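You operate a simulated robot arm through the tools that you are given. There is no shell and no other tool.

Carry out the task below with a simulated robot arm. There is one attempt and no reset: what you move stays moved.

## Task
Clamp the oil stand's 12 mm roller in its cradle and grease the roller's cap.
Fine: with the brush from the pot on the oil stand, grease from the red tin; put the brush back in that pot and the lid on the tin; the roller stays clamped. Set down upright: brush. A coat counts when it lies all over at full strength: go over it till it gets no stronger.
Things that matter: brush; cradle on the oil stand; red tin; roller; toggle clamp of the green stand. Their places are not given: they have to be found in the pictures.

The check looks at the end state, three seconds after you hand in, the way a careful person would. Anything else that was tipped, shoved, dropped, spilled or broken makes it a failure. A push-on lid holds only when it is set on centred and level and pressed home; a screw cap is set on level and turned clockwise until tight.

## Robot
A 7-joint arm with a two-finger gripper, fixed in place. Base frame: the origin is at the foot of the arm, x ahead of it, y to its left, z up; the work surface is at about z = 800. Readings come in mm, rad, newtons and seconds.
With the tool pointing down near the work surface it reaches from about 340 to 720 mm from the base axis. Its first joint turns from -1.152 to 1.152 rad. Payload 2.45 kg.
The tool frame sits at the grasp point between the pads (the TCP): z along the fingers, y along the line on which they close. The tips reach 26 mm beyond it. The gripper opens to 96 mm. The gripper's body begins 69 mm behind the TCP.
Orientation is told as [roll, pitch, yaw] about the base's x, y, z axes, in that order, counted from this pose: with the fingers straight down and closing along the base's y, the tool's x points along the base's -x, its y along +y and its z along -z.

## Interface
- The arm moves only by the tool move_arm. Its argument "moves" is a list of rows, each a list of 6 numbers: the shift along the tool's x, y, z in mm, then the turn, a rotation vector about the tool's x, y, z in rad. In form: [[dx, dy, dz, rx, ry, rz], ...]. A call has 1 to 20 rows; each row is the pose to reach, as a shift and turn from the pose commanded when the call began, along the tool's axes at that moment. "jaw" is the opening, from 0 (shut) to 1 (fully open), set as the call begins (left out, the last holds). Rows are played at 5 a second. More than 50 mm and 0.15 rad between two rows, or a gripper value outside its range, and nothing of the call is played. Where a pose cannot be reached the arm comes as near as it can. A force on the tool above 90 N (or 10 N above the force at the start of the call, whichever is more), or a blocked arm, ends the call early, and 0.2 s more pass. Each finger halts on what it meets, pressing with about 42 N; the grip force reading is that of the motor and also rises with nothing between the fingers. The clock runs only during rows and for 0.2 s after the last one: add rows that repeat a pose to give the fingers time. The reply holds the time, the measured pose of the TCP, the force on the tool along the base axes, the opening and the grip force, in the units named above and with some noise, with the torque about the TCP (base axes, N m) and any sound that the robot's microphone picked up, and new pictures: "views" is both (left out), scene, wrist or none.
- Cameras (640 x 400 px; columns grow to the right, rows downward): "scene" is fixed at [180.8, -412.1, 1418.6]; the picture's right is [0.56, -0.83, 0.00], its down [-0.51, -0.35, -0.79] and it looks along [0.65, 0.44, -0.62] (base axes); focal length 329 px, centre (320, 200). "wrist" rides on the gripper at [82, 3, -98] in the tool frame; the picture's right is [-0.04, 1.00, 0.00], its down [-0.73, -0.03, -0.68] and it looks along [-0.68, -0.03, 0.73] (tool axes); focal length 256 px, centre (320, 200).
- measure_at(camera, pixels): for up to 12 pixels [column, row] of the newest picture of that camera ("zoom" is the newest enlarged one), the place [x, y, z] in the base frame of the surface seen there, good to about 2 mm. No time passes.
- inspect(camera, box): a new picture of the part [left, top, right, bottom] of that camera's present view, enlarged. No time passes.
- close_job(): hands the job in; it is judged then, once.

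Open the gripper and draw the arm clear of the work before you hand the job in, unless the task says otherwise.

The tools are called as a command line: name --pt "numbers of a row" for each row, then --argument value for the rest, lists and objects as JSON in quotes. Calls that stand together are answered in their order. move_arm: Moves the arm, as the interface text tells. Its arguments: {"type":"object","properties":{"moves":{"type":"array","items":{"type":"array","items":{"type":"number"}}},"jaw":{"type":"number"},"views":{"type":"string","enum":["both","scene","wrist","none"]}},"required":["moves"]} The other tools are called the same way: measure_at (camera, pixels) gives the place of the surface under pixels of a picture; inspect (camera, box) takes an enlarged picture of a part of a camera's view; close_job () hands the job in.

At the start:

```text
time: 0.0
ee_pos: [400.9, -194.9, 1172.8]
orientation: [0.001, 0.0, 0.001]
contact_force: [0.5, 0.4, -0.5]
wrist_torque: [-0.01, 0.0, 0.01]
grip_width: 95.7
gripper_force: 0.0
```

scene: 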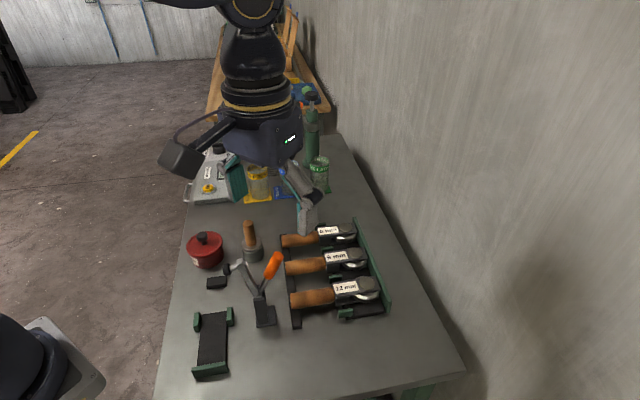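
wrist: 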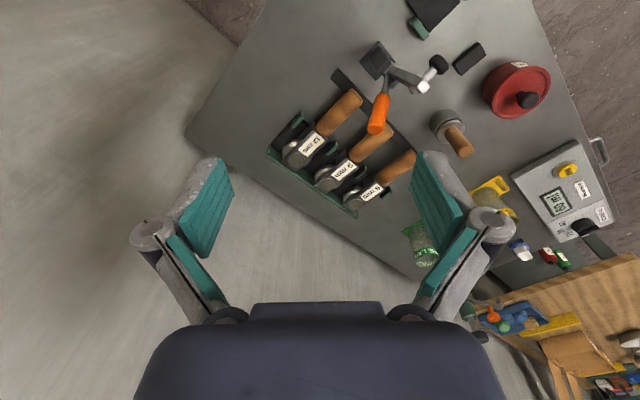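

The scene shows a red tin (205,250), a brush in a pot (250,240), a toggle clamp with an orange handle (270,265), a cradle (212,340) and a rack of three rollers (330,265). I'll enlarge these parts first.

inspect --camera "scene" --box '[170, 200, 410, 390]'

inspect --camera "wrist" --box '[260, 0, 620, 230]'

inspect --camera "scene" --box '[180, 60, 360, 210]'

```text
2.11 times, centred on (290, 295) of scene
```

zoom: 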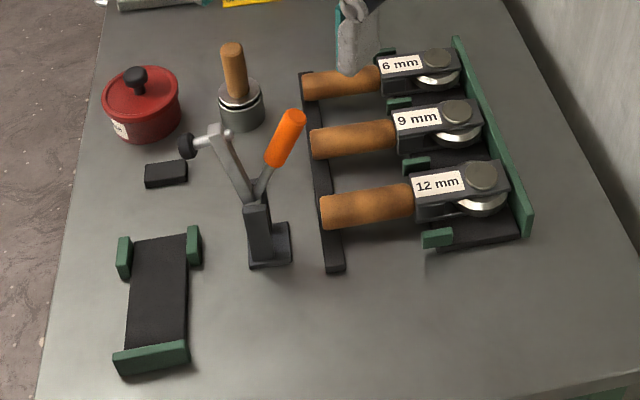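

```text
1.74 times, centred on (440, 115) of wrist
```

zoom: 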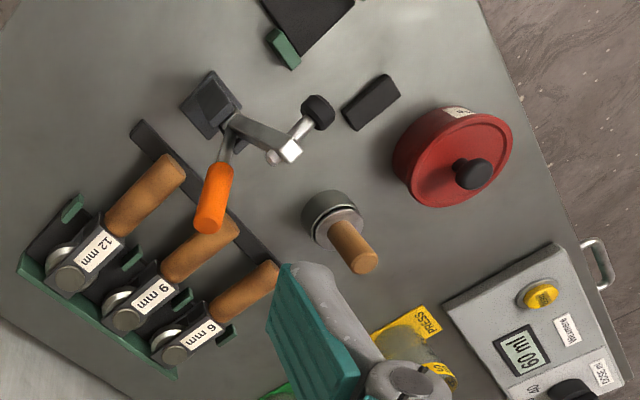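

```text
2.67 times, centred on (270, 135) of scene
```

zoom: 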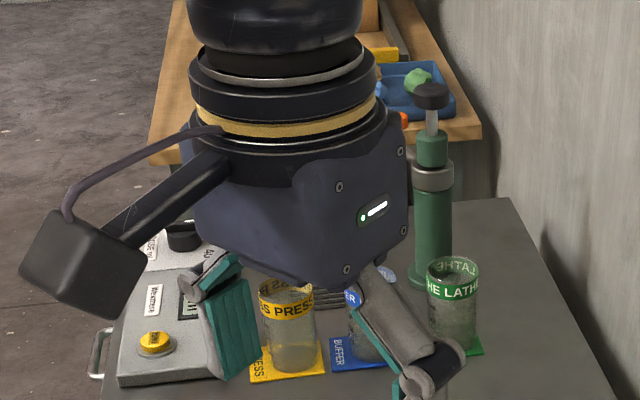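

I'll measure the main objects from the scene view.

measure_at --camera "scene" --pixels '[[203, 237], [205, 258], [249, 222], [252, 250], [217, 282], [227, 270], [275, 260], [264, 318], [212, 340], [210, 372], [198, 320], [230, 315]]'

measure_at --camera "scene" --pixels '[[295, 300], [325, 297], [345, 287], [370, 283], [372, 295], [390, 305], [293, 267], [360, 255], [298, 325], [285, 240], [346, 315], [200, 210]]'

```text
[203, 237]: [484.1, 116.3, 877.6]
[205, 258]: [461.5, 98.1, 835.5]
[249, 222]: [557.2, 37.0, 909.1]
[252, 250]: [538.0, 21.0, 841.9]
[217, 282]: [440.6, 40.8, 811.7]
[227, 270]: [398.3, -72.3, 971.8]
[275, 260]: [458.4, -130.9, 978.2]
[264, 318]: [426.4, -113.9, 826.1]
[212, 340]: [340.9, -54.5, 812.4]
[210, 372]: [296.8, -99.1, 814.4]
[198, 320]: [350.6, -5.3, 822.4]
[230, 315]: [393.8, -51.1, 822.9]
```

```text
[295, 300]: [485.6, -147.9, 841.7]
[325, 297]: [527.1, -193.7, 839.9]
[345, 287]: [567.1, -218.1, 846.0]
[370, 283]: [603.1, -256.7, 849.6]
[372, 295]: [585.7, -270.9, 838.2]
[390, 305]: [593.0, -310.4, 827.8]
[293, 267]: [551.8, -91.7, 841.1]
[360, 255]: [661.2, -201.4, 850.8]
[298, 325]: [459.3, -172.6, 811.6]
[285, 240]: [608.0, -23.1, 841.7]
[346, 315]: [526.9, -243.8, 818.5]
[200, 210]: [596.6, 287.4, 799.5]
```

The geometry suggests the cradle (near (341,-54)) takes the roller head, with the black block (440,41) as the handle rest. I'll swing the wrist camera round to look at the cradle and the clamp.

move_arm --pt "1 23 5 0 0 0.143" --pt "2 46 10 0 0 0.286" --pt "3 70 15 0 0 0.428" --pt "4 93 19 0 0 0.571" --pt "5 116 24 0 0 0.714" --pt "6 139 29 0 0 0.857" --pt "7 162 34 0 0 1.0" --pt "8 185 39 0 0 1.142" --pt "9 209 43 0 0 1.285" --pt "10 232 48 0 0 1.428" --pt "11 255 53 0 0 1.571"

```text
time: 2.4
ee_pos: [391.4, 60.5, 1119.0]
orientation: [0.001, 0.001, -1.572]
contact_force: [-0.3, -0.1, -0.2]
wrist_torque: [-0.01, 0.0, -0.01]
grip_width: 95.7
gripper_force: 0.0
```

scene: 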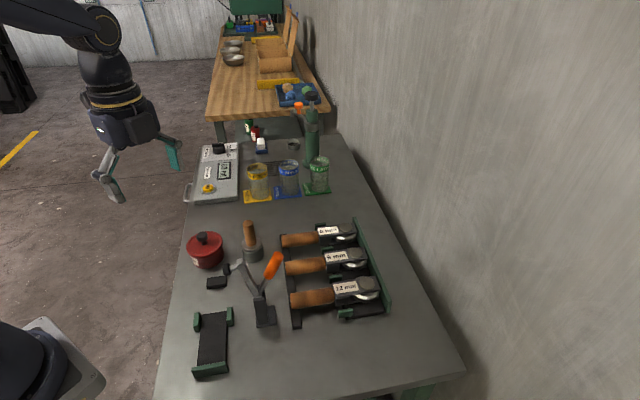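
wrist: 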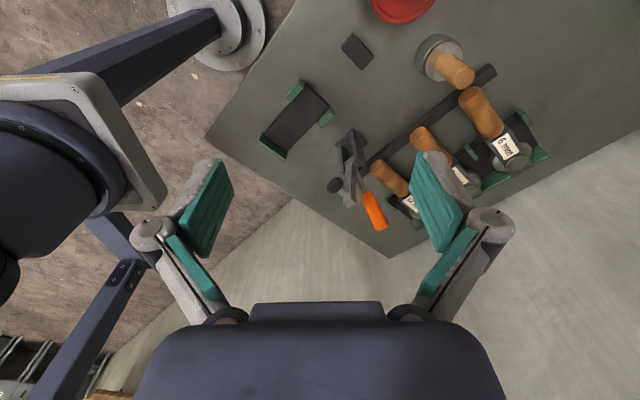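

The wrist picture shows the cradle (297,120), the clamp (352,165) and the block (357,50). I'll enlarge them.

inspect --camera "wrist" --box '[240, 20, 440, 240]'

inspect --camera "scene" --box '[180, 215, 300, 390]'

inspect --camera "scene" --box '[180, 90, 350, 215]'

inspect --camera "scene" --box '[270, 210, 400, 330]'

```text
1.82 times, centred on (340, 130) of wrist
```

zoom: 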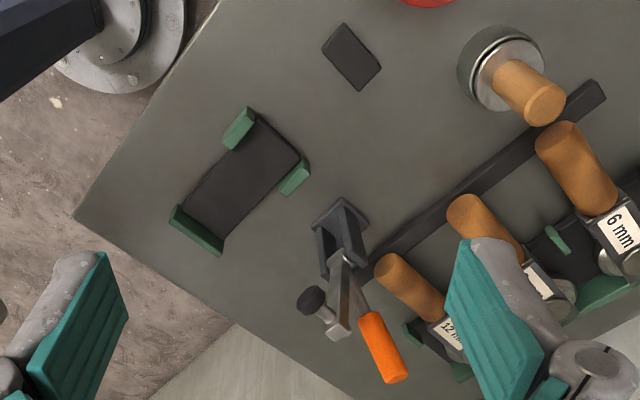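

```text
2.29 times, centred on (240, 302) of scene
```

zoom: 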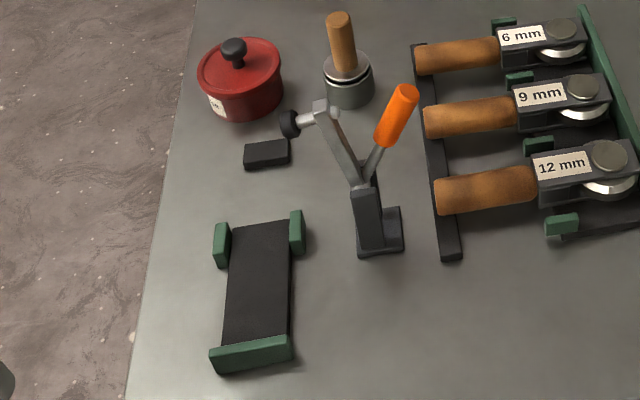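

```text
3.20 times, centred on (265, 152) of scene
```

zoom: 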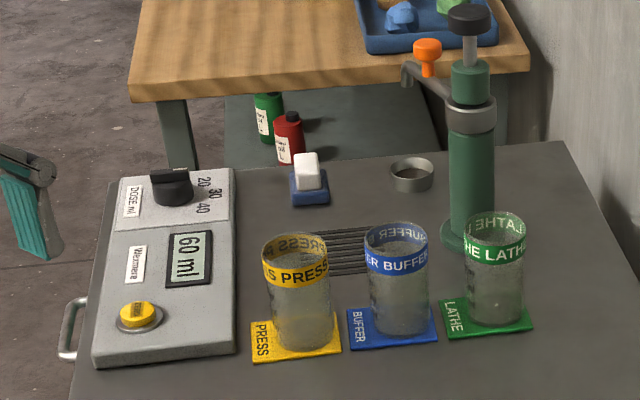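

```text
3.33 times, centred on (335, 270) of scene
```

zoom: 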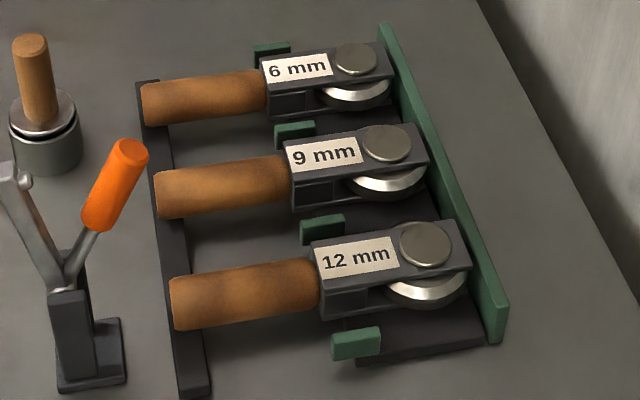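

I'll measure clamp parts and cradle corners precisely on the zoomed clamp/cradle picture.

inspect --camera "scene" --box '[180, 215, 300, 390]'

measure_at --camera "zoom" --pixels '[[290, 124], [308, 119], [322, 104], [345, 150], [362, 185], [405, 92], [382, 140], [369, 170], [368, 205], [372, 250], [398, 215], [394, 245]]'

measure_at --camera "zoom" --pixels '[[222, 230], [296, 216], [214, 352], [288, 343], [220, 366], [236, 228], [288, 222], [248, 152], [286, 147], [265, 143], [270, 158], [255, 280]]'

measure_at --camera "zoom" --pixels '[[233, 45], [240, 60], [215, 65], [270, 65], [240, 90], [340, 17], [346, 60], [330, 62], [368, 62], [350, 95], [350, 78], [262, 47]]'

```text
2.29 times, centred on (240, 302) of scene
```

zoom: 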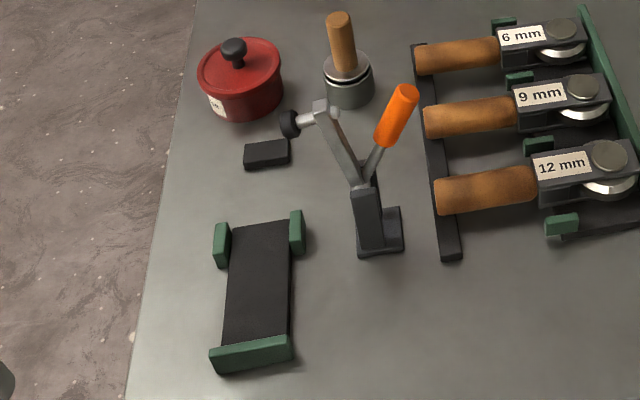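

```text
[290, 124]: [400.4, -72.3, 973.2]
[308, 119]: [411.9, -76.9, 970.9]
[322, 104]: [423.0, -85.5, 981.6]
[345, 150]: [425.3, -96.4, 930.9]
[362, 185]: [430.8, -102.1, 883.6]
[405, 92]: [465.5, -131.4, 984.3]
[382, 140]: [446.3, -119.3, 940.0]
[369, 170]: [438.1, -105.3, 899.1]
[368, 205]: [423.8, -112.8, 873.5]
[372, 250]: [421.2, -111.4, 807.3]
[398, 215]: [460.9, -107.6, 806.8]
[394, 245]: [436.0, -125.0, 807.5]
```

```text
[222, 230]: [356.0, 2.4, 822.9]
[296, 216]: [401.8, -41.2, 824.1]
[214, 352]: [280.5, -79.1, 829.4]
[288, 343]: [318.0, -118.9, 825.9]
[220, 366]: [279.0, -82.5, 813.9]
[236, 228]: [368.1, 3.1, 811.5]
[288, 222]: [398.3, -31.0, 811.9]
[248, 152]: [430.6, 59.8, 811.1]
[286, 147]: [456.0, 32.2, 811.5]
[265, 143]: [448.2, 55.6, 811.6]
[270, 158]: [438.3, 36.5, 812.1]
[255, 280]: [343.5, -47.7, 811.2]
```

```text
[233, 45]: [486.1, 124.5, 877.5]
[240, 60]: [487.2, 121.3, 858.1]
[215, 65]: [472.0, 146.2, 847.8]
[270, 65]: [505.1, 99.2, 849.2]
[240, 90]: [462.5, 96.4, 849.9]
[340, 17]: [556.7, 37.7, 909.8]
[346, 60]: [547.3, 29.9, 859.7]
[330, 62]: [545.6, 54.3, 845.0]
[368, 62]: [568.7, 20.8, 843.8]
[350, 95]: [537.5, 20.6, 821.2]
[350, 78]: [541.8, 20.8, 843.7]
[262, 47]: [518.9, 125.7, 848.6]
```

Next I'll enlarge the 12 mm roller in its rack bay and measure handle, head, cap, posts and rail.

inspect --camera "scene" --box '[280, 265, 400, 335]'

```text
5.33 times, centred on (340, 300) of scene
```

zoom: 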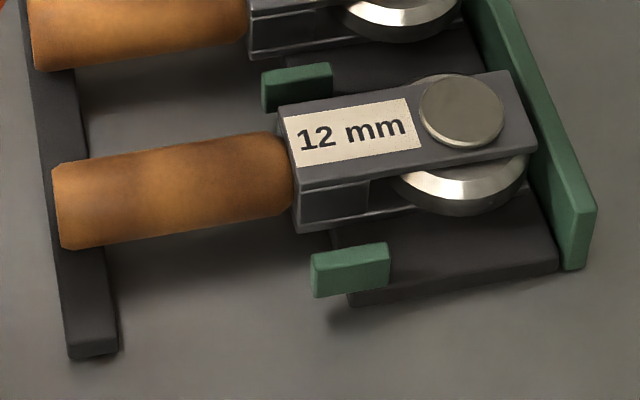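

measure_at --camera "zoom" --pixels '[[58, 205], [170, 165], [170, 195], [285, 150], [460, 112], [422, 112], [502, 112], [460, 80], [460, 145], [282, 118], [292, 175], [352, 140]]'

measure_at --camera "zoom" --pixels '[[350, 255], [300, 75], [525, 130], [510, 80], [540, 100], [470, 240], [95, 330], [180, 300], [585, 215], [336, 205], [180, 160], [180, 220]]'

```text
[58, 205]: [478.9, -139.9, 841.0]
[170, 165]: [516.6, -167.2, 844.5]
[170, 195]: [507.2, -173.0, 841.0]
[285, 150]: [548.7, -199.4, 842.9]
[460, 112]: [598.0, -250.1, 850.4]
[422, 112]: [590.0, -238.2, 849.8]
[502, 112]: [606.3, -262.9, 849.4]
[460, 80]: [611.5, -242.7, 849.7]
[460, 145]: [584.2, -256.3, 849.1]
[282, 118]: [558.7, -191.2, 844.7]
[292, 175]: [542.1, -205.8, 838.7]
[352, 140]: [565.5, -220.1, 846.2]
```

```text
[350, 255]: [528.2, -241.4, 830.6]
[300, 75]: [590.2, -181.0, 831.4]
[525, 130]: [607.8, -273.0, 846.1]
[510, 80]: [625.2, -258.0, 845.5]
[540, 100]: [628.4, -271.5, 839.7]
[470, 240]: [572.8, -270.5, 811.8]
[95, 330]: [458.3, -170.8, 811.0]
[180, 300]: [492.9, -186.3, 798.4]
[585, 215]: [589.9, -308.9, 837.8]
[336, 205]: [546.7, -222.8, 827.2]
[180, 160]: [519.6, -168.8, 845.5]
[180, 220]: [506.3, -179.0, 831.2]
```

I'll zoom the cradle and block, and check the real clearances of posts, plate and rest.

inspect --camera "scene" --box '[185, 265, 245, 385]'

```text
3.33 times, centred on (215, 325) of scene
```

zoom: 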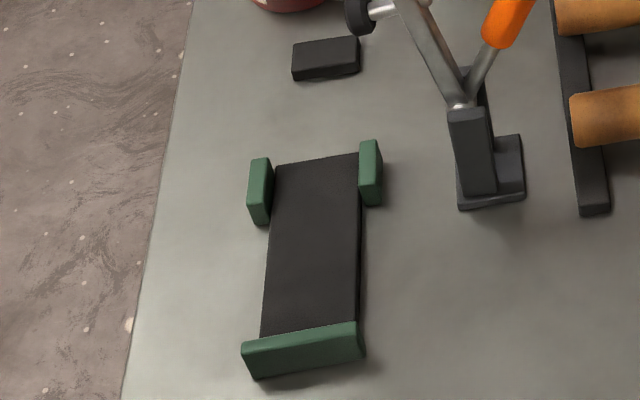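

measure_at --camera "zoom" --pixels '[[253, 163], [268, 163], [258, 190], [362, 145], [378, 145], [368, 172], [380, 160], [247, 348], [356, 326], [255, 372], [362, 350], [305, 340]]'

measure_at --camera "zoom" --pixels '[[278, 168], [356, 156], [264, 333], [352, 318], [310, 328], [315, 163], [294, 47], [354, 39], [295, 70], [356, 62], [294, 76], [357, 72]]'

```text
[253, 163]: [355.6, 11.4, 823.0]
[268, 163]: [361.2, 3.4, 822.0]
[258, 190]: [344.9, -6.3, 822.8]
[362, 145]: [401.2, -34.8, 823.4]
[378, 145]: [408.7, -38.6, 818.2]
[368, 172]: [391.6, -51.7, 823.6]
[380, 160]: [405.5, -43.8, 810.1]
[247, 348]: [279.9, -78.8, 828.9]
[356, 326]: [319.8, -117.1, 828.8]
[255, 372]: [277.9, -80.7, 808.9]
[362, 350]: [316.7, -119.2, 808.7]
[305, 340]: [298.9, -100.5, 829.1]
```

```text
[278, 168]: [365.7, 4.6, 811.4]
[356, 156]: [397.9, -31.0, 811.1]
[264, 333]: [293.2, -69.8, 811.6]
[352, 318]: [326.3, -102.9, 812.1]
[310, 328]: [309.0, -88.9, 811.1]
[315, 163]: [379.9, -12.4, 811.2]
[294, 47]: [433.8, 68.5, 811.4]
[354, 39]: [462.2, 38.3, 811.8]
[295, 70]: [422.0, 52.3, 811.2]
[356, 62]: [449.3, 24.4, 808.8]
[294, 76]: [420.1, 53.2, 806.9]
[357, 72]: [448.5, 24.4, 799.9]
```

Geometry so far: the cradle axis lies on x−y≈395.5, its posts at s=(x+y)/√2≈239–260, its plate inner face near s≈150 and the block at s≈335–355. Before planning clearances near the raised clamp arm, I'll check how bulky the hand and wrist are.

inspect --camera "scene" --box '[60, 20, 220, 220]'

```text
2.00 times, centred on (140, 120) of scene
```

zoom: 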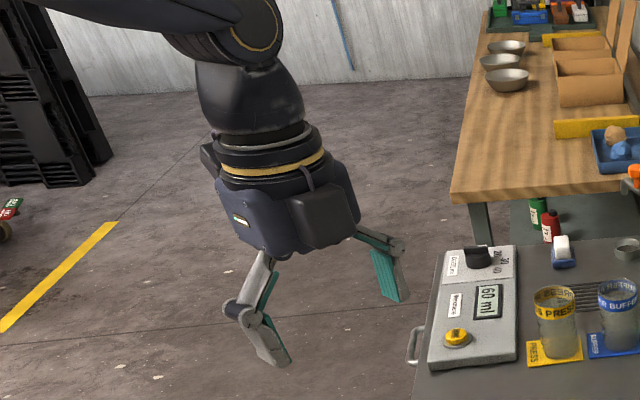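

The flange radius looks to be about 40 mm, so an upright grasp of the handle near the head leaves clearance to the raised clamp. I'll move above the 12 mm roller and start turning toward yaw 135°, so the camera ends up on the head side.

move_arm --pt "-17 10 1 0 0 -0.14" --pt "-34 20 3 0 0 -0.28" --pt "-51 30 4 0 0 -0.42" --pt "-68 40 6 0 0 -0.56" --pt "-85 50 7 0 0 -0.7" --pt "-102 60 9 0 0 -0.84" --pt "-119 70 10 0 0 -0.98" --pt "-137 79 11 0 0 -1.12" --pt "-154 89 13 0 0 -1.26" --pt "-171 99 14 0 0 -1.4" --pt "-188 109 16 0 0 -1.54" --pt "-205 119 17 0 0 -1.68" --pt "-222 129 19 0 0 -1.82" --pt "-239 139 20 0 0 -1.96" --views "none"

move_arm --pt "0 0 0 0 0 -0.14" --pt "0 0 0 0 0 -0.28" --pt "0 0 0 0 0 -0.42" --pt "0 0 0 0 0 -0.56" --pt "0 0 0 0 0 -0.7" --pt "0 0 0 0 0 -0.84" --pt "0 0 0 0 0 -0.98" --pt "0 0 0 0 0 -1.12" --pt "0 0 0 0 0 -1.26" --pt "0 0 0 0 0 -1.4" --pt "0 0 0 0 0 -1.54" --pt "0 0 0 0 0 -1.68" --pt "0 0 0 0 0 -1.82" --pt "0 0 0 0 0 -1.967" --pt "0 0 0 0 0 -1.967" --jaw 0.65

```text
time: 5.4
ee_pos: [528.0, -178.5, 1097.6]
orientation: [0.0, 0.0, 0.392]
contact_force: [0.1, 0.2, -0.4]
wrist_torque: [0.04, 0.0, 0.0]
grip_width: 95.9
gripper_force: 0.1
```

```text
time: 8.6
ee_pos: [526.6, -178.8, 1099.3]
orientation: [-0.002, 0.0, 2.36]
contact_force: [-0.1, 0.3, -0.7]
wrist_torque: [0.02, -0.01, 0.01]
grip_width: 62.3
gripper_force: 0.0
```

scene: 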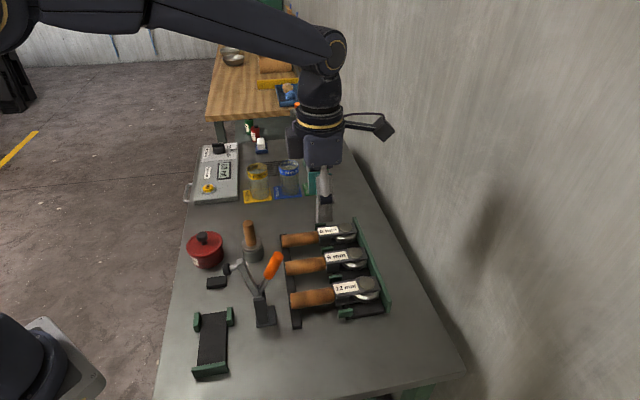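
wrist: 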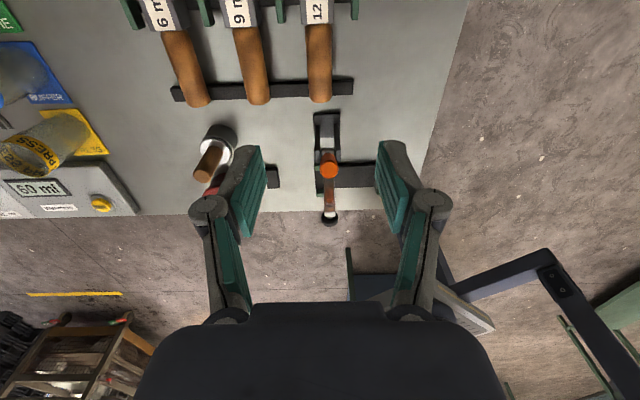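

Yaw 135° was reached and the roller runs vertically at column ~318 in the wrist view. I'll measure the handle from here to confirm its axis.

inspect --camera "wrist" --box '[260, 0, 380, 120]'

```text
3.33 times, centred on (320, 60) of wrist
```

zoom: 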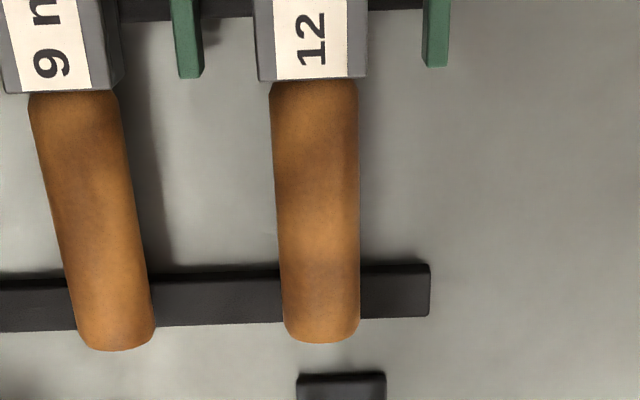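

measure_at --camera "zoom" --pixels '[[272, 110], [314, 110], [356, 110], [320, 220], [280, 220], [358, 220], [321, 325], [265, 60], [360, 60], [315, 78], [355, 300], [290, 300]]'

```text
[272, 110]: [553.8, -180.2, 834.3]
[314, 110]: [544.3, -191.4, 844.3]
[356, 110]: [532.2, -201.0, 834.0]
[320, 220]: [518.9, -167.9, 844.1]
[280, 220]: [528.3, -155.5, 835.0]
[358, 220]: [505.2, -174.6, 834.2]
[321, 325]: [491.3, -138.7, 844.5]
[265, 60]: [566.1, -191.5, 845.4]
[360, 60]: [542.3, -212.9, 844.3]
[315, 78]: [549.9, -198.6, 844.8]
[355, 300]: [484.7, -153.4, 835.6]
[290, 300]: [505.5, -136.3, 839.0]
```

Handle axis confirmed: x+y≈352, 30 mm thick, top z 845, frame starting at s≈529. I'll descend to just above the grasp height and check.

move_arm --pt "3 -1 40 0 0 0" --pt "6 -2 80 0 0 0" --pt "8.8 -3 120 0 0 0" --pt "8.8 -3 160 0 0 0" --pt "8.8 -3 190 0 0 0" --pt "8.8 -3 215 0 0 0" --pt "8.8 -3 215 0 0 0"

```text
time: 10.2
ee_pos: [533.3, -182.2, 884.1]
orientation: [-0.001, -0.001, 2.355]
contact_force: [0.1, 0.1, 0.0]
wrist_torque: [-0.01, 0.01, 0.01]
grip_width: 62.6
gripper_force: 0.1
```

scene: 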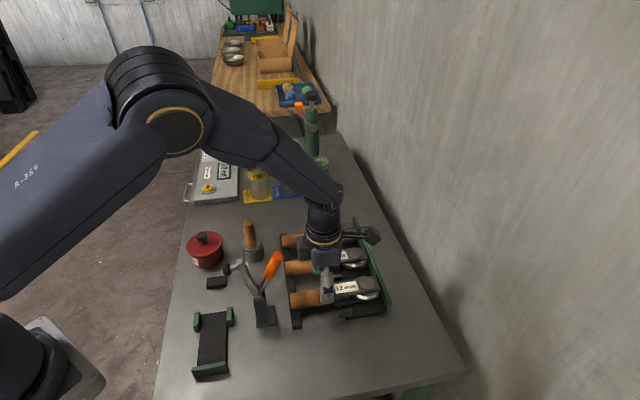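
wrist: 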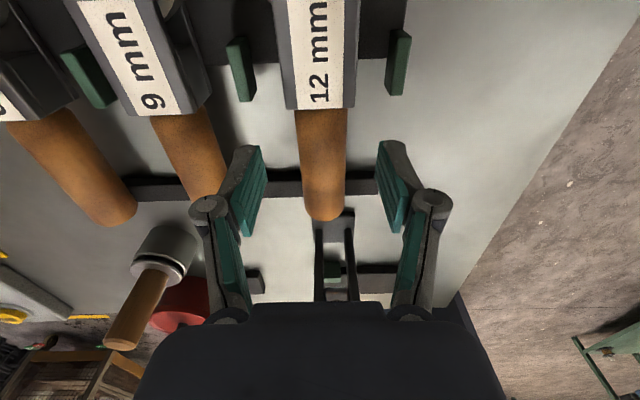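

The handle is centred between the fingers (columns 250–385, handle at 322). I'll go down to the grasp height with no contact yet.

move_arm --pt "0.5 -0.5 12 0 0 0" --pt "1 -0.5 25 0 0 0" --pt "1 -0.5 38 0 0 0" --pt "1 -0.5 50 0 0 0" --pt "1 -0.5 50 0 0 0"

```text
time: 11.4
ee_pos: [537.1, -183.0, 833.4]
orientation: [0.0, 0.0, 2.357]
contact_force: [0.6, 0.0, -0.7]
wrist_torque: [0.05, -0.01, 0.06]
grip_width: 62.3
gripper_force: 0.1
```

scene: 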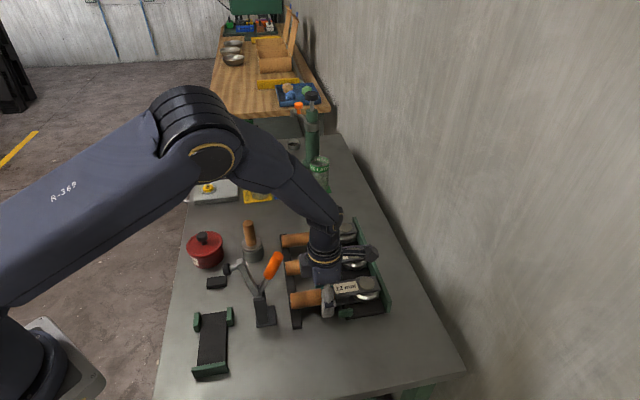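
wrist: 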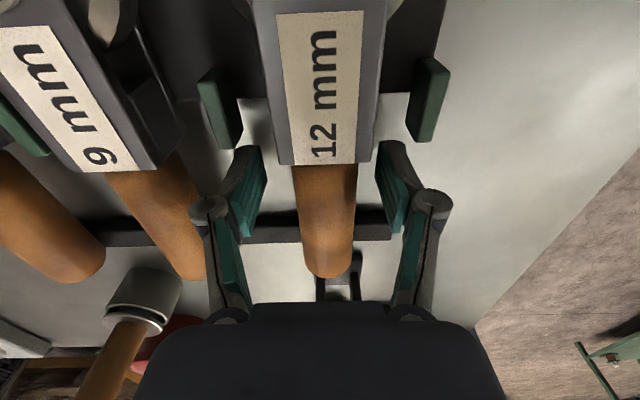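

At grasp height with no contact. I'll close the jaws on the handle.

move_arm --pt "0 0 0 0 0 0" --pt "0 0 0 0 0 0" --pt "0 0 0 0 0 0" --pt "0 0 0 0 0 0" --pt "0 0 0 0 0 0" --jaw 0 --views "wrist"

```text
time: 12.6
ee_pos: [537.6, -183.0, 834.1]
orientation: [0.0, 0.0, 2.355]
contact_force: [1.0, -1.2, 0.4]
wrist_torque: [0.01, 0.2, -0.32]
grip_width: 30.8
gripper_force: 42.4
```

wrist: 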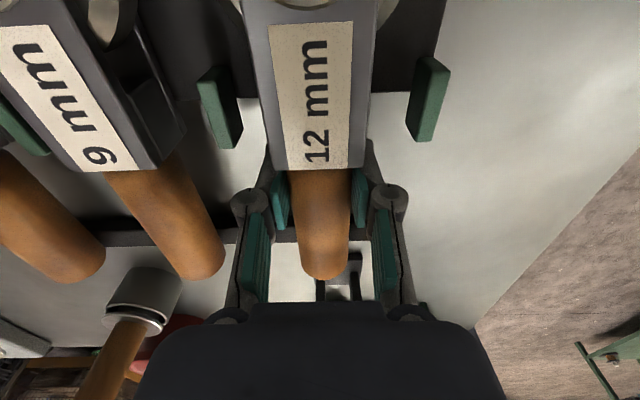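

Gripped at 30.8 mm. I'll lift straight up 40 mm and watch for sag of the head.

move_arm --pt "0 0 -5 0 0 0" --pt "0 0 -15 0 0 0" --pt "0 0 -28 0 0 0" --pt "0 0 -40 0 0 0" --pt "0 0 -40 0 0 0"

```text
time: 13.8
ee_pos: [538.2, -183.1, 874.3]
orientation: [-0.001, -0.001, 2.357]
contact_force: [-0.7, 0.8, -4.0]
wrist_torque: [0.09, 0.08, -0.02]
grip_width: 30.9
gripper_force: 42.3
```

scene: 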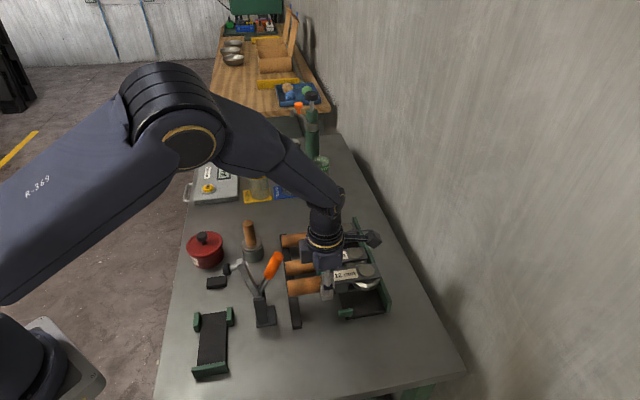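
wrist: 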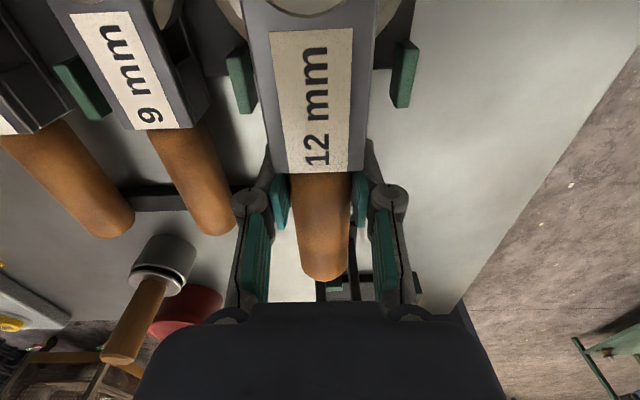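

The roller came up level with about 4 N of weight. I'll raise it above the clamp, then turn −90° and carry it over the cradle.

move_arm --pt "0 0 -38 0 0 0" --pt "0 0 -76 0 0 0" --pt "0 0 -114 0 0 0" --pt "0 0 -152 0 0 0" --pt "0 0 -190 0 0 0" --pt "-19 -2 -190 0 0 0.131" --pt "-38 -4 -190 0 0 0.262" --pt "-58 -6 -190 0 0 0.393" --pt "-77 -8 -190 0 0 0.524" --pt "-96 -10 -190 0 0 0.655" --pt "-115 -12 -190 0 0 0.785" --pt "-134 -15 -190 0 0 0.916" --pt "-154 -17 -190 0 0 1.047" --pt "-173 -19 -190 0 0 1.178" --pt "-192 -21 -190 0 0 1.309" --pt "-211 -23 -190 0 0 1.44" --pt "-230 -25 -190 0 0 1.571" --pt "-230 -25 -190 0 0 1.571"

```text
time: 17.6
ee_pos: [391.4, -3.2, 1064.8]
orientation: [-0.001, 0.0, 0.783]
contact_force: [-0.5, -0.2, -5.4]
wrist_torque: [0.07, -0.12, -0.01]
grip_width: 31.2
gripper_force: 41.4
```

scene: 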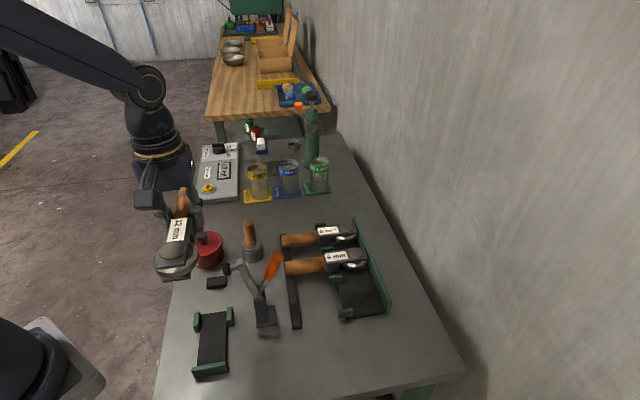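
wrist: 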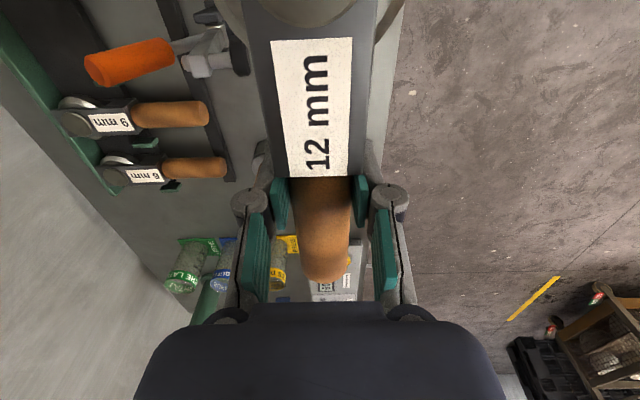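

The roller is now over the cradle. I'll measure it in the hand to see its true offset, level and front end before lowering.

inspect --camera "scene" --box '[130, 180, 230, 290]'

```text
3.64 times, centred on (180, 235) of scene
```

zoom: 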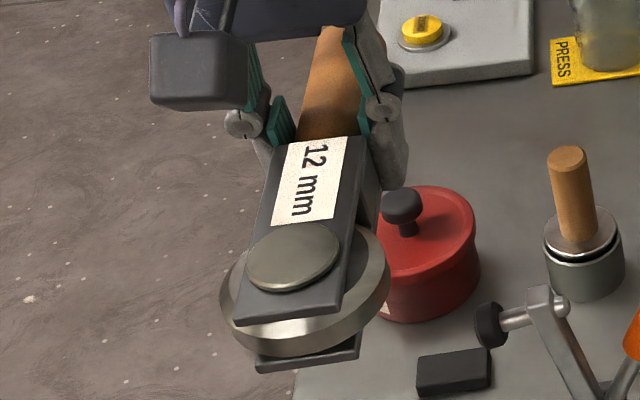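

measure_at --camera "zoom" --pixels '[[280, 145], [360, 138], [238, 318], [340, 310], [292, 258], [248, 262], [338, 255], [225, 305], [385, 270], [260, 366], [355, 355], [290, 350]]'

measure_at --camera "zoom" --pixels '[[290, 228], [292, 288], [318, 140], [290, 314], [345, 345], [310, 345], [330, 110], [300, 190], [240, 335], [488, 325], [520, 318], [545, 300]]'

```text
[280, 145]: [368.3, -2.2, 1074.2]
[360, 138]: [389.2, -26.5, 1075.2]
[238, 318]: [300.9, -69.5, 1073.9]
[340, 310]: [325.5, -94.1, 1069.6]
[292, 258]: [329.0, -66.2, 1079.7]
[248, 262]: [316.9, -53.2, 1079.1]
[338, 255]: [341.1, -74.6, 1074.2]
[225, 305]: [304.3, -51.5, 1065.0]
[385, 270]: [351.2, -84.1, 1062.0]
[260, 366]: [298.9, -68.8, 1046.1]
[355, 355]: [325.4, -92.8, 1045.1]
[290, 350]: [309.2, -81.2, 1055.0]
```

```text
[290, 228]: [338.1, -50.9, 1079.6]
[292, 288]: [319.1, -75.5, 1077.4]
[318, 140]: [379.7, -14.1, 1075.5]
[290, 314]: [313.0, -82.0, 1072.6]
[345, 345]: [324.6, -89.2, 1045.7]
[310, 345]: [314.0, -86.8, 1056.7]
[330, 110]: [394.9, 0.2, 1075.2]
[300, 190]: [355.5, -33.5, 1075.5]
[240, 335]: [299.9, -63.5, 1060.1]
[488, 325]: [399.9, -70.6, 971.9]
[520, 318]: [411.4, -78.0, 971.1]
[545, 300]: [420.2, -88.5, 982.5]
```

The roller hangs level: frame start s≈258, front ≈161, axis t≈279 (cradle centre 279.6). I'll measure the empty rack bay to see how the roller sat relative to posts and plate there.

inspect --camera "scene" --box '[280, 250, 400, 335]'

```text
4.71 times, centred on (340, 292) of scene
```

zoom: 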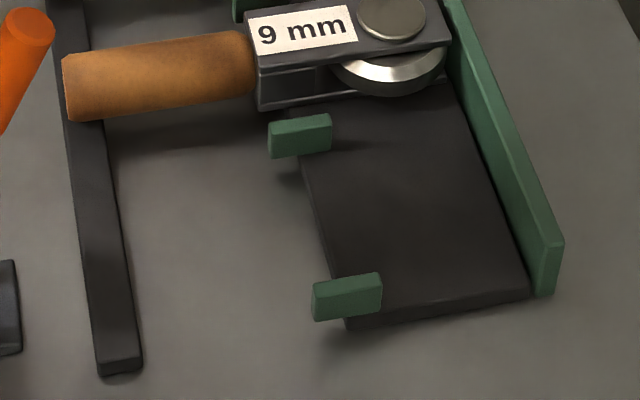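

measure_at --camera "zoom" --pixels '[[310, 200], [320, 250], [505, 220], [525, 290], [485, 170], [322, 290], [380, 280], [272, 130], [328, 122], [105, 240], [122, 240], [85, 240]]'

```text
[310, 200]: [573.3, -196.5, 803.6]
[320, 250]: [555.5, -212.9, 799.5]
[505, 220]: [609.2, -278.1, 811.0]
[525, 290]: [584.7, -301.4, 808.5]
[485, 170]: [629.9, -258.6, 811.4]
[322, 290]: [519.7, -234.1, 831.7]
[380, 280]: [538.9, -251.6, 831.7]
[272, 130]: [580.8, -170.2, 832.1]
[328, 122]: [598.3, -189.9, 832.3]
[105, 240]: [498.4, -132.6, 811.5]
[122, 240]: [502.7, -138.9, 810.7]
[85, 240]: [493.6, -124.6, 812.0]
```

The rack bay held the frame start about 14 mm outside the bed with the wheel nearly at the plate. In the cradle, a shift of +2 mm along s gives handle end ≈350 on the block and front ≈163 clear of the plate. I'll lower to 30 mm above the seat and check.

move_arm --pt "-2 -0.7 40 0 0 0" --pt "-2 -0.7 80 0 0 0" --pt "-2 -0.7 120 0 0 0" --pt "-2 -0.7 150 0 0 0" --pt "-2 -0.7 175 0 0 0" --pt "-2 -0.7 200 0 0 0" --pt "-2 -0.7 200 0 0 0"

```text
time: 19.2
ee_pos: [395.1, -1.0, 864.3]
orientation: [-0.002, 0.0, 0.785]
contact_force: [0.8, -0.2, -4.3]
wrist_torque: [0.1, -0.12, -0.01]
grip_width: 31.2
gripper_force: 42.1
```

scene: 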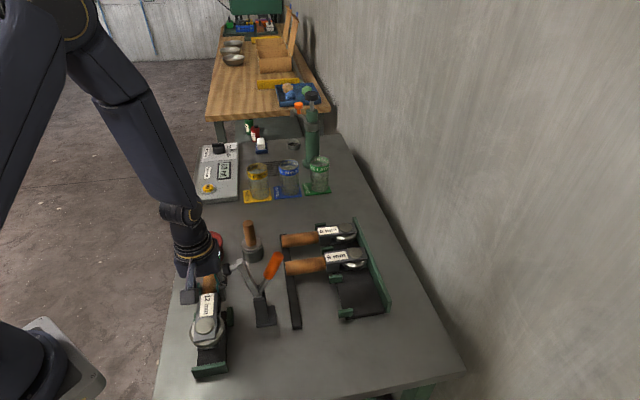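
wrist: 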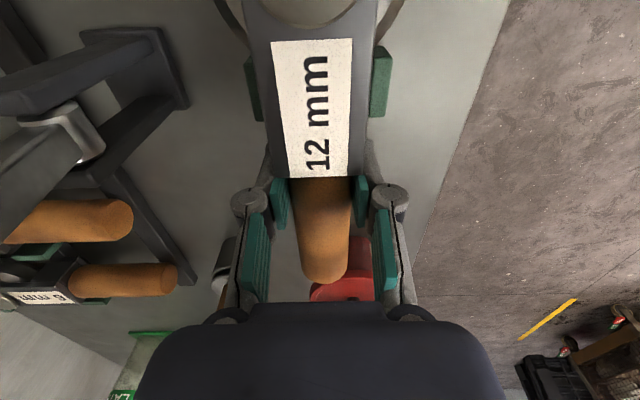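

inspect --camera "scene" --box '[165, 200, 285, 390]'

inspect --camera "wrist" --box '[200, 0, 440, 150]'

```text
2.11 times, centred on (225, 295) of scene
```

zoom: 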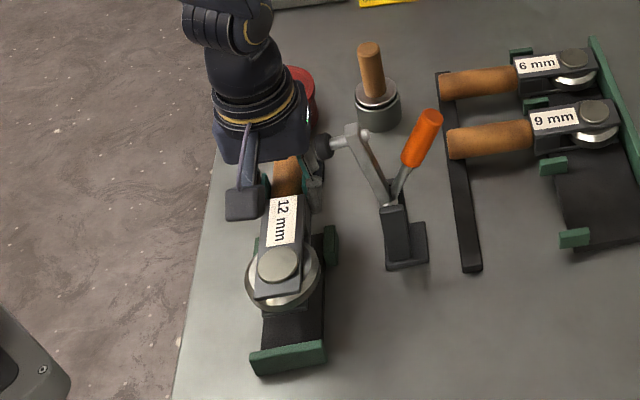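

```text
2.67 times, centred on (320, 75) of wrist
```

zoom: 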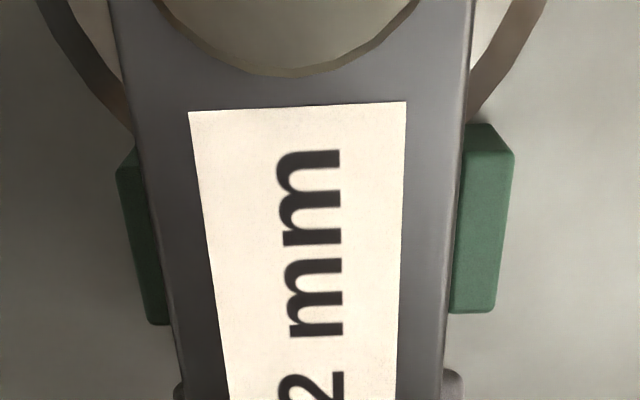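

The posts show on both sides of the frame about evenly, and the plunger clears the hand. I'll lower the last ~29 mm slowly.

move_arm --pt "0 0 10 0 0 0" --pt "0 0 18 0 0 0" --pt "0 0 24 0 0 0" --pt "0 0 27 0 0 0" --pt "0 0 28.5 0 0 0" --pt "0 0 28.5 0 0 0"

```text
time: 20.6
ee_pos: [393.7, -1.8, 834.9]
orientation: [0.0, -0.001, 0.784]
contact_force: [-0.3, 1.9, 4.1]
wrist_torque: [-0.49, 0.58, -0.05]
grip_width: 31.1
gripper_force: 42.3
```

scene: 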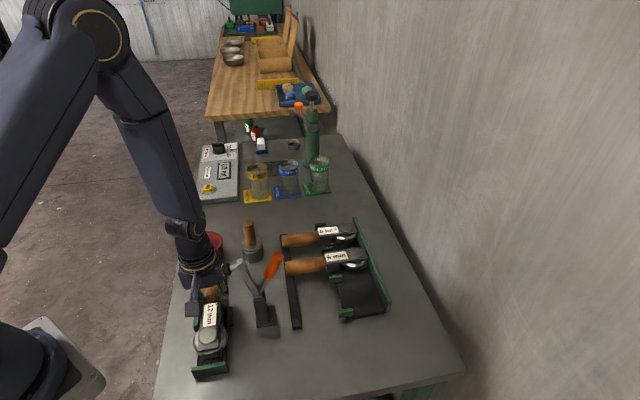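
wrist: 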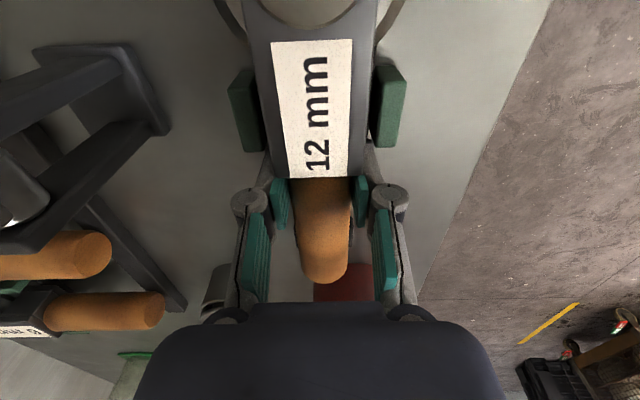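

The head is touching the bed (reaction ≈8 N over hanging weight). I'll open the jaws and let the roller settle.

move_arm --pt "0 0 0 0 0 0" --pt "0 0 0 0 0 0" --pt "0 0 0 0 0 0" --pt "0 0 0 0 0 0" --jaw 0.6

```text
time: 21.6
ee_pos: [394.3, -3.0, 834.5]
orientation: [-0.001, 0.0, 0.786]
contact_force: [-0.3, -0.1, -0.7]
wrist_torque: [0.0, 0.0, 0.02]
grip_width: 57.4
gripper_force: 0.0
```

scene: 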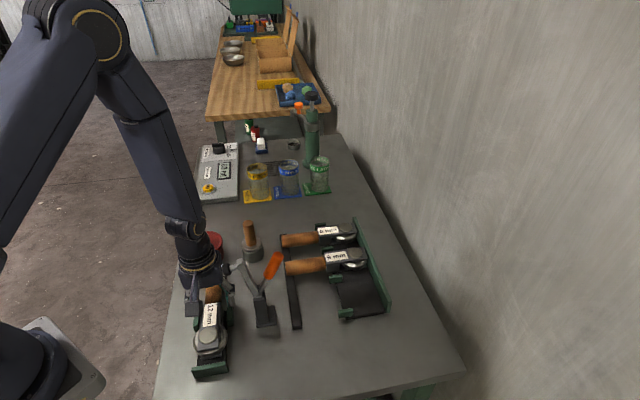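
wrist: 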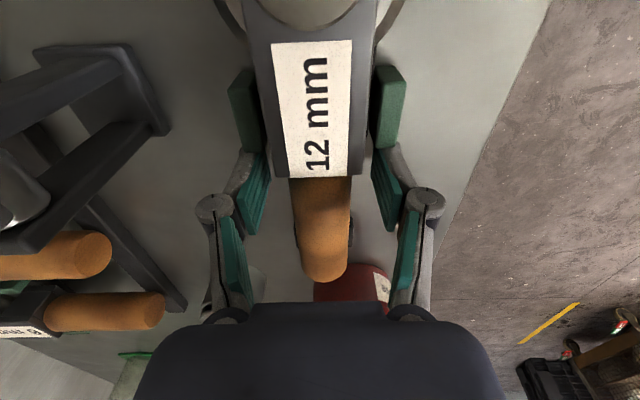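

Released cleanly. I'll lift straight up to clear the clamp.

move_arm --pt "0 0 -15 0 0 0" --pt "0 0 -40 0 0 0" --pt "0 0 -80 0 0 0" --pt "0 0 -120 0 0 0" --pt "0 0 -165 0 0 0" --pt "0 0 -210 0 0 0" --pt "0 0 -250 0 0 0"

inspect --camera "scene" --box '[180, 215, 300, 390]'

```text
time: 23.2
ee_pos: [392.9, -0.6, 1085.6]
orientation: [0.0, 0.0, 0.787]
contact_force: [-0.8, -0.3, -0.1]
wrist_torque: [-0.03, 0.0, 0.0]
grip_width: 57.7
gripper_force: 0.0
```

scene: 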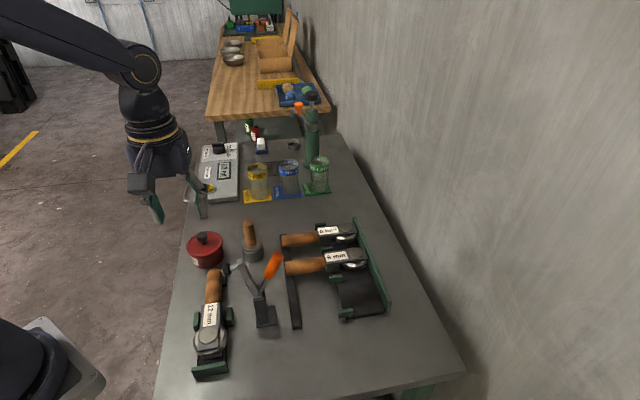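
wrist: 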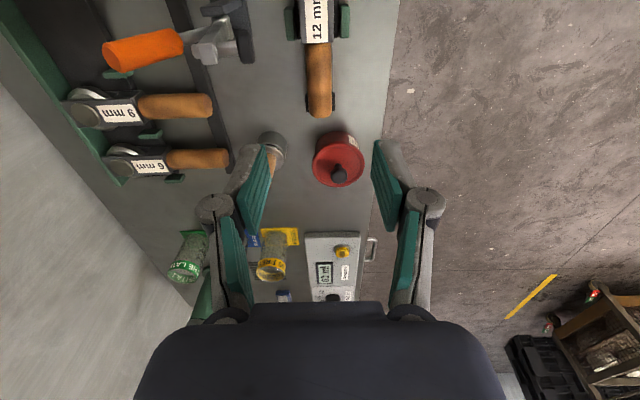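

```text
2.29 times, centred on (240, 302) of scene
```

zoom: 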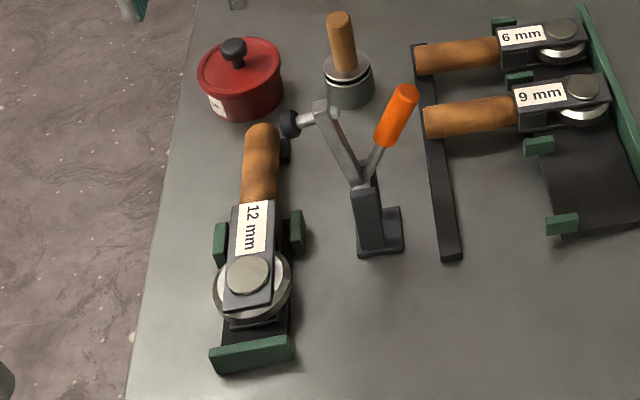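

measure_at --camera "zoom" --pixels '[[234, 206], [274, 202], [224, 308], [272, 303], [248, 274], [228, 276], [269, 272], [248, 255], [250, 293], [261, 130], [262, 165], [252, 228]]'

```text
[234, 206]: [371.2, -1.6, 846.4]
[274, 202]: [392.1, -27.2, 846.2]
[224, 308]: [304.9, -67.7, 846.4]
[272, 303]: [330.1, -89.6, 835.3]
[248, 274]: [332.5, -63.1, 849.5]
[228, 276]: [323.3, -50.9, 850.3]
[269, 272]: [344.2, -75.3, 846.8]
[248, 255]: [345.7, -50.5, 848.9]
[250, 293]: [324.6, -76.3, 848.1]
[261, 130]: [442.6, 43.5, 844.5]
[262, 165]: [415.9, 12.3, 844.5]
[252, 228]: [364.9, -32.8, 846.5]
```

The roller sits level in the cradle: frame top z≈846, cap centre ≈(334,−63), top z≈850, handle end over the block. Next I'll zoom the clamp linkage to decide how to close it.

inspect --camera "scene" --box '[220, 240, 300, 335]'

inspect --camera "wrist" --box '[90, 0, 270, 90]'

```text
4.21 times, centred on (260, 288) of scene
```

zoom: 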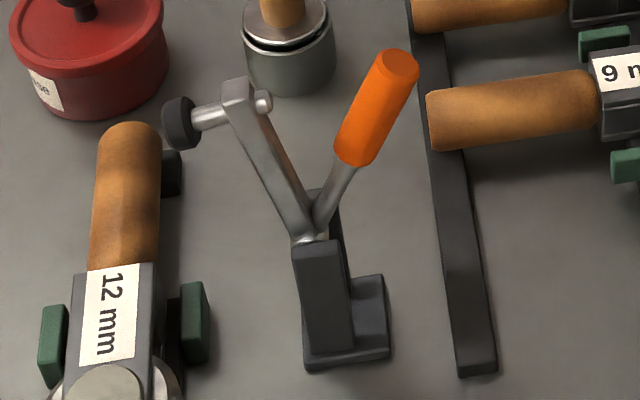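

```text
3.56 times, centred on (180, 45) of wrist
```

zoom: 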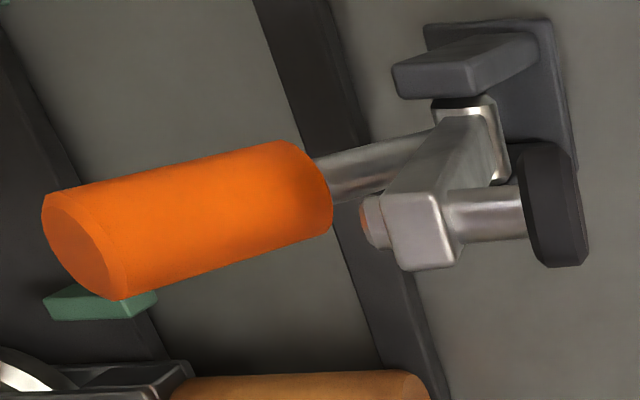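

I'll measure the handle and arm once more from the zoomed scene view.

inspect --camera "scene" --box '[220, 240, 300, 335]'

measure_at --camera "zoom" --pixels '[[397, 65], [380, 60], [415, 72], [377, 105], [355, 145], [336, 140], [374, 155], [335, 195], [310, 235], [240, 95], [272, 160], [178, 123]]'

```text
4.21 times, centred on (260, 288) of scene
```

zoom: 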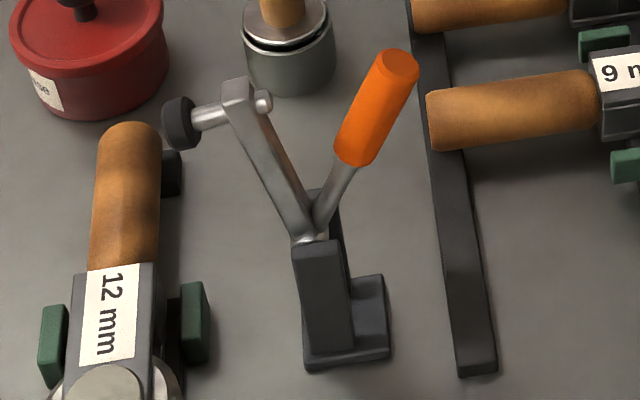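

```text
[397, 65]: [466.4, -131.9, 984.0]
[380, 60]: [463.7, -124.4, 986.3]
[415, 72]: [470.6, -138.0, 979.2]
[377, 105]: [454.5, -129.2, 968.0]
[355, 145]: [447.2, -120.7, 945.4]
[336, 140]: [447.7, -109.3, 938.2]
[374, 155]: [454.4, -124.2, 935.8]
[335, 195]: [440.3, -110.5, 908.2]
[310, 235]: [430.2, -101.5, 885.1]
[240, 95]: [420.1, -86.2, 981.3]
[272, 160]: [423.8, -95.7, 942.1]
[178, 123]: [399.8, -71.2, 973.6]
```

Handle top is near (467,−131,984) and its hinge near (431,−101,885), so I expect closing means pushing the handle away from the arm. I'll close the fingers and go above the gap between arm and handle.

move_arm --pt "10 -29 0 0 0 0" --pt "20 -58 10 0 0 0" --pt "30 -87 20 0 0 0" --pt "39.4 -115.7 35 0 0 0" --pt "39.4 -115.7 35 0 0 0" --pt "39.4 -115.7 35 0 0 0" --jaw 0

inspect --camera "scene" --box '[200, 200, 320, 335]'

```text
time: 24.6
ee_pos: [448.0, -112.0, 1050.6]
orientation: [0.001, 0.001, 0.786]
contact_force: [0.3, 0.6, 0.3]
wrist_torque: [-0.01, -0.01, 0.03]
grip_width: 0.0
gripper_force: 28.8
```

scene: 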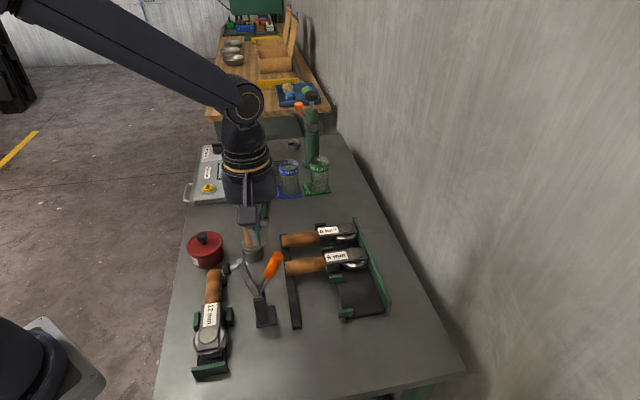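
wrist: 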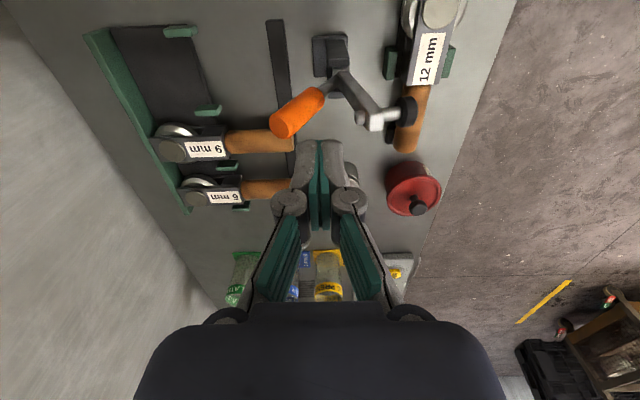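

```text
2.96 times, centred on (260, 268) of scene
```

zoom: 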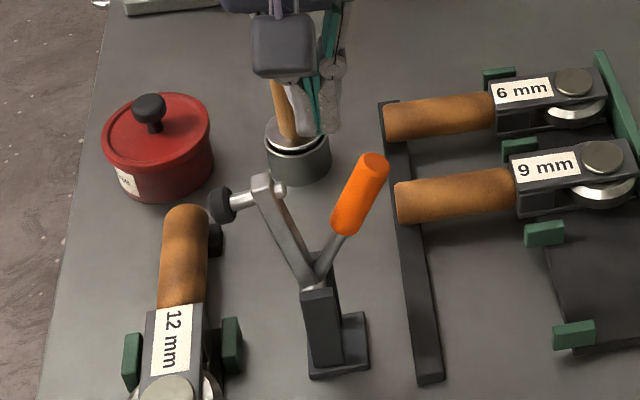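

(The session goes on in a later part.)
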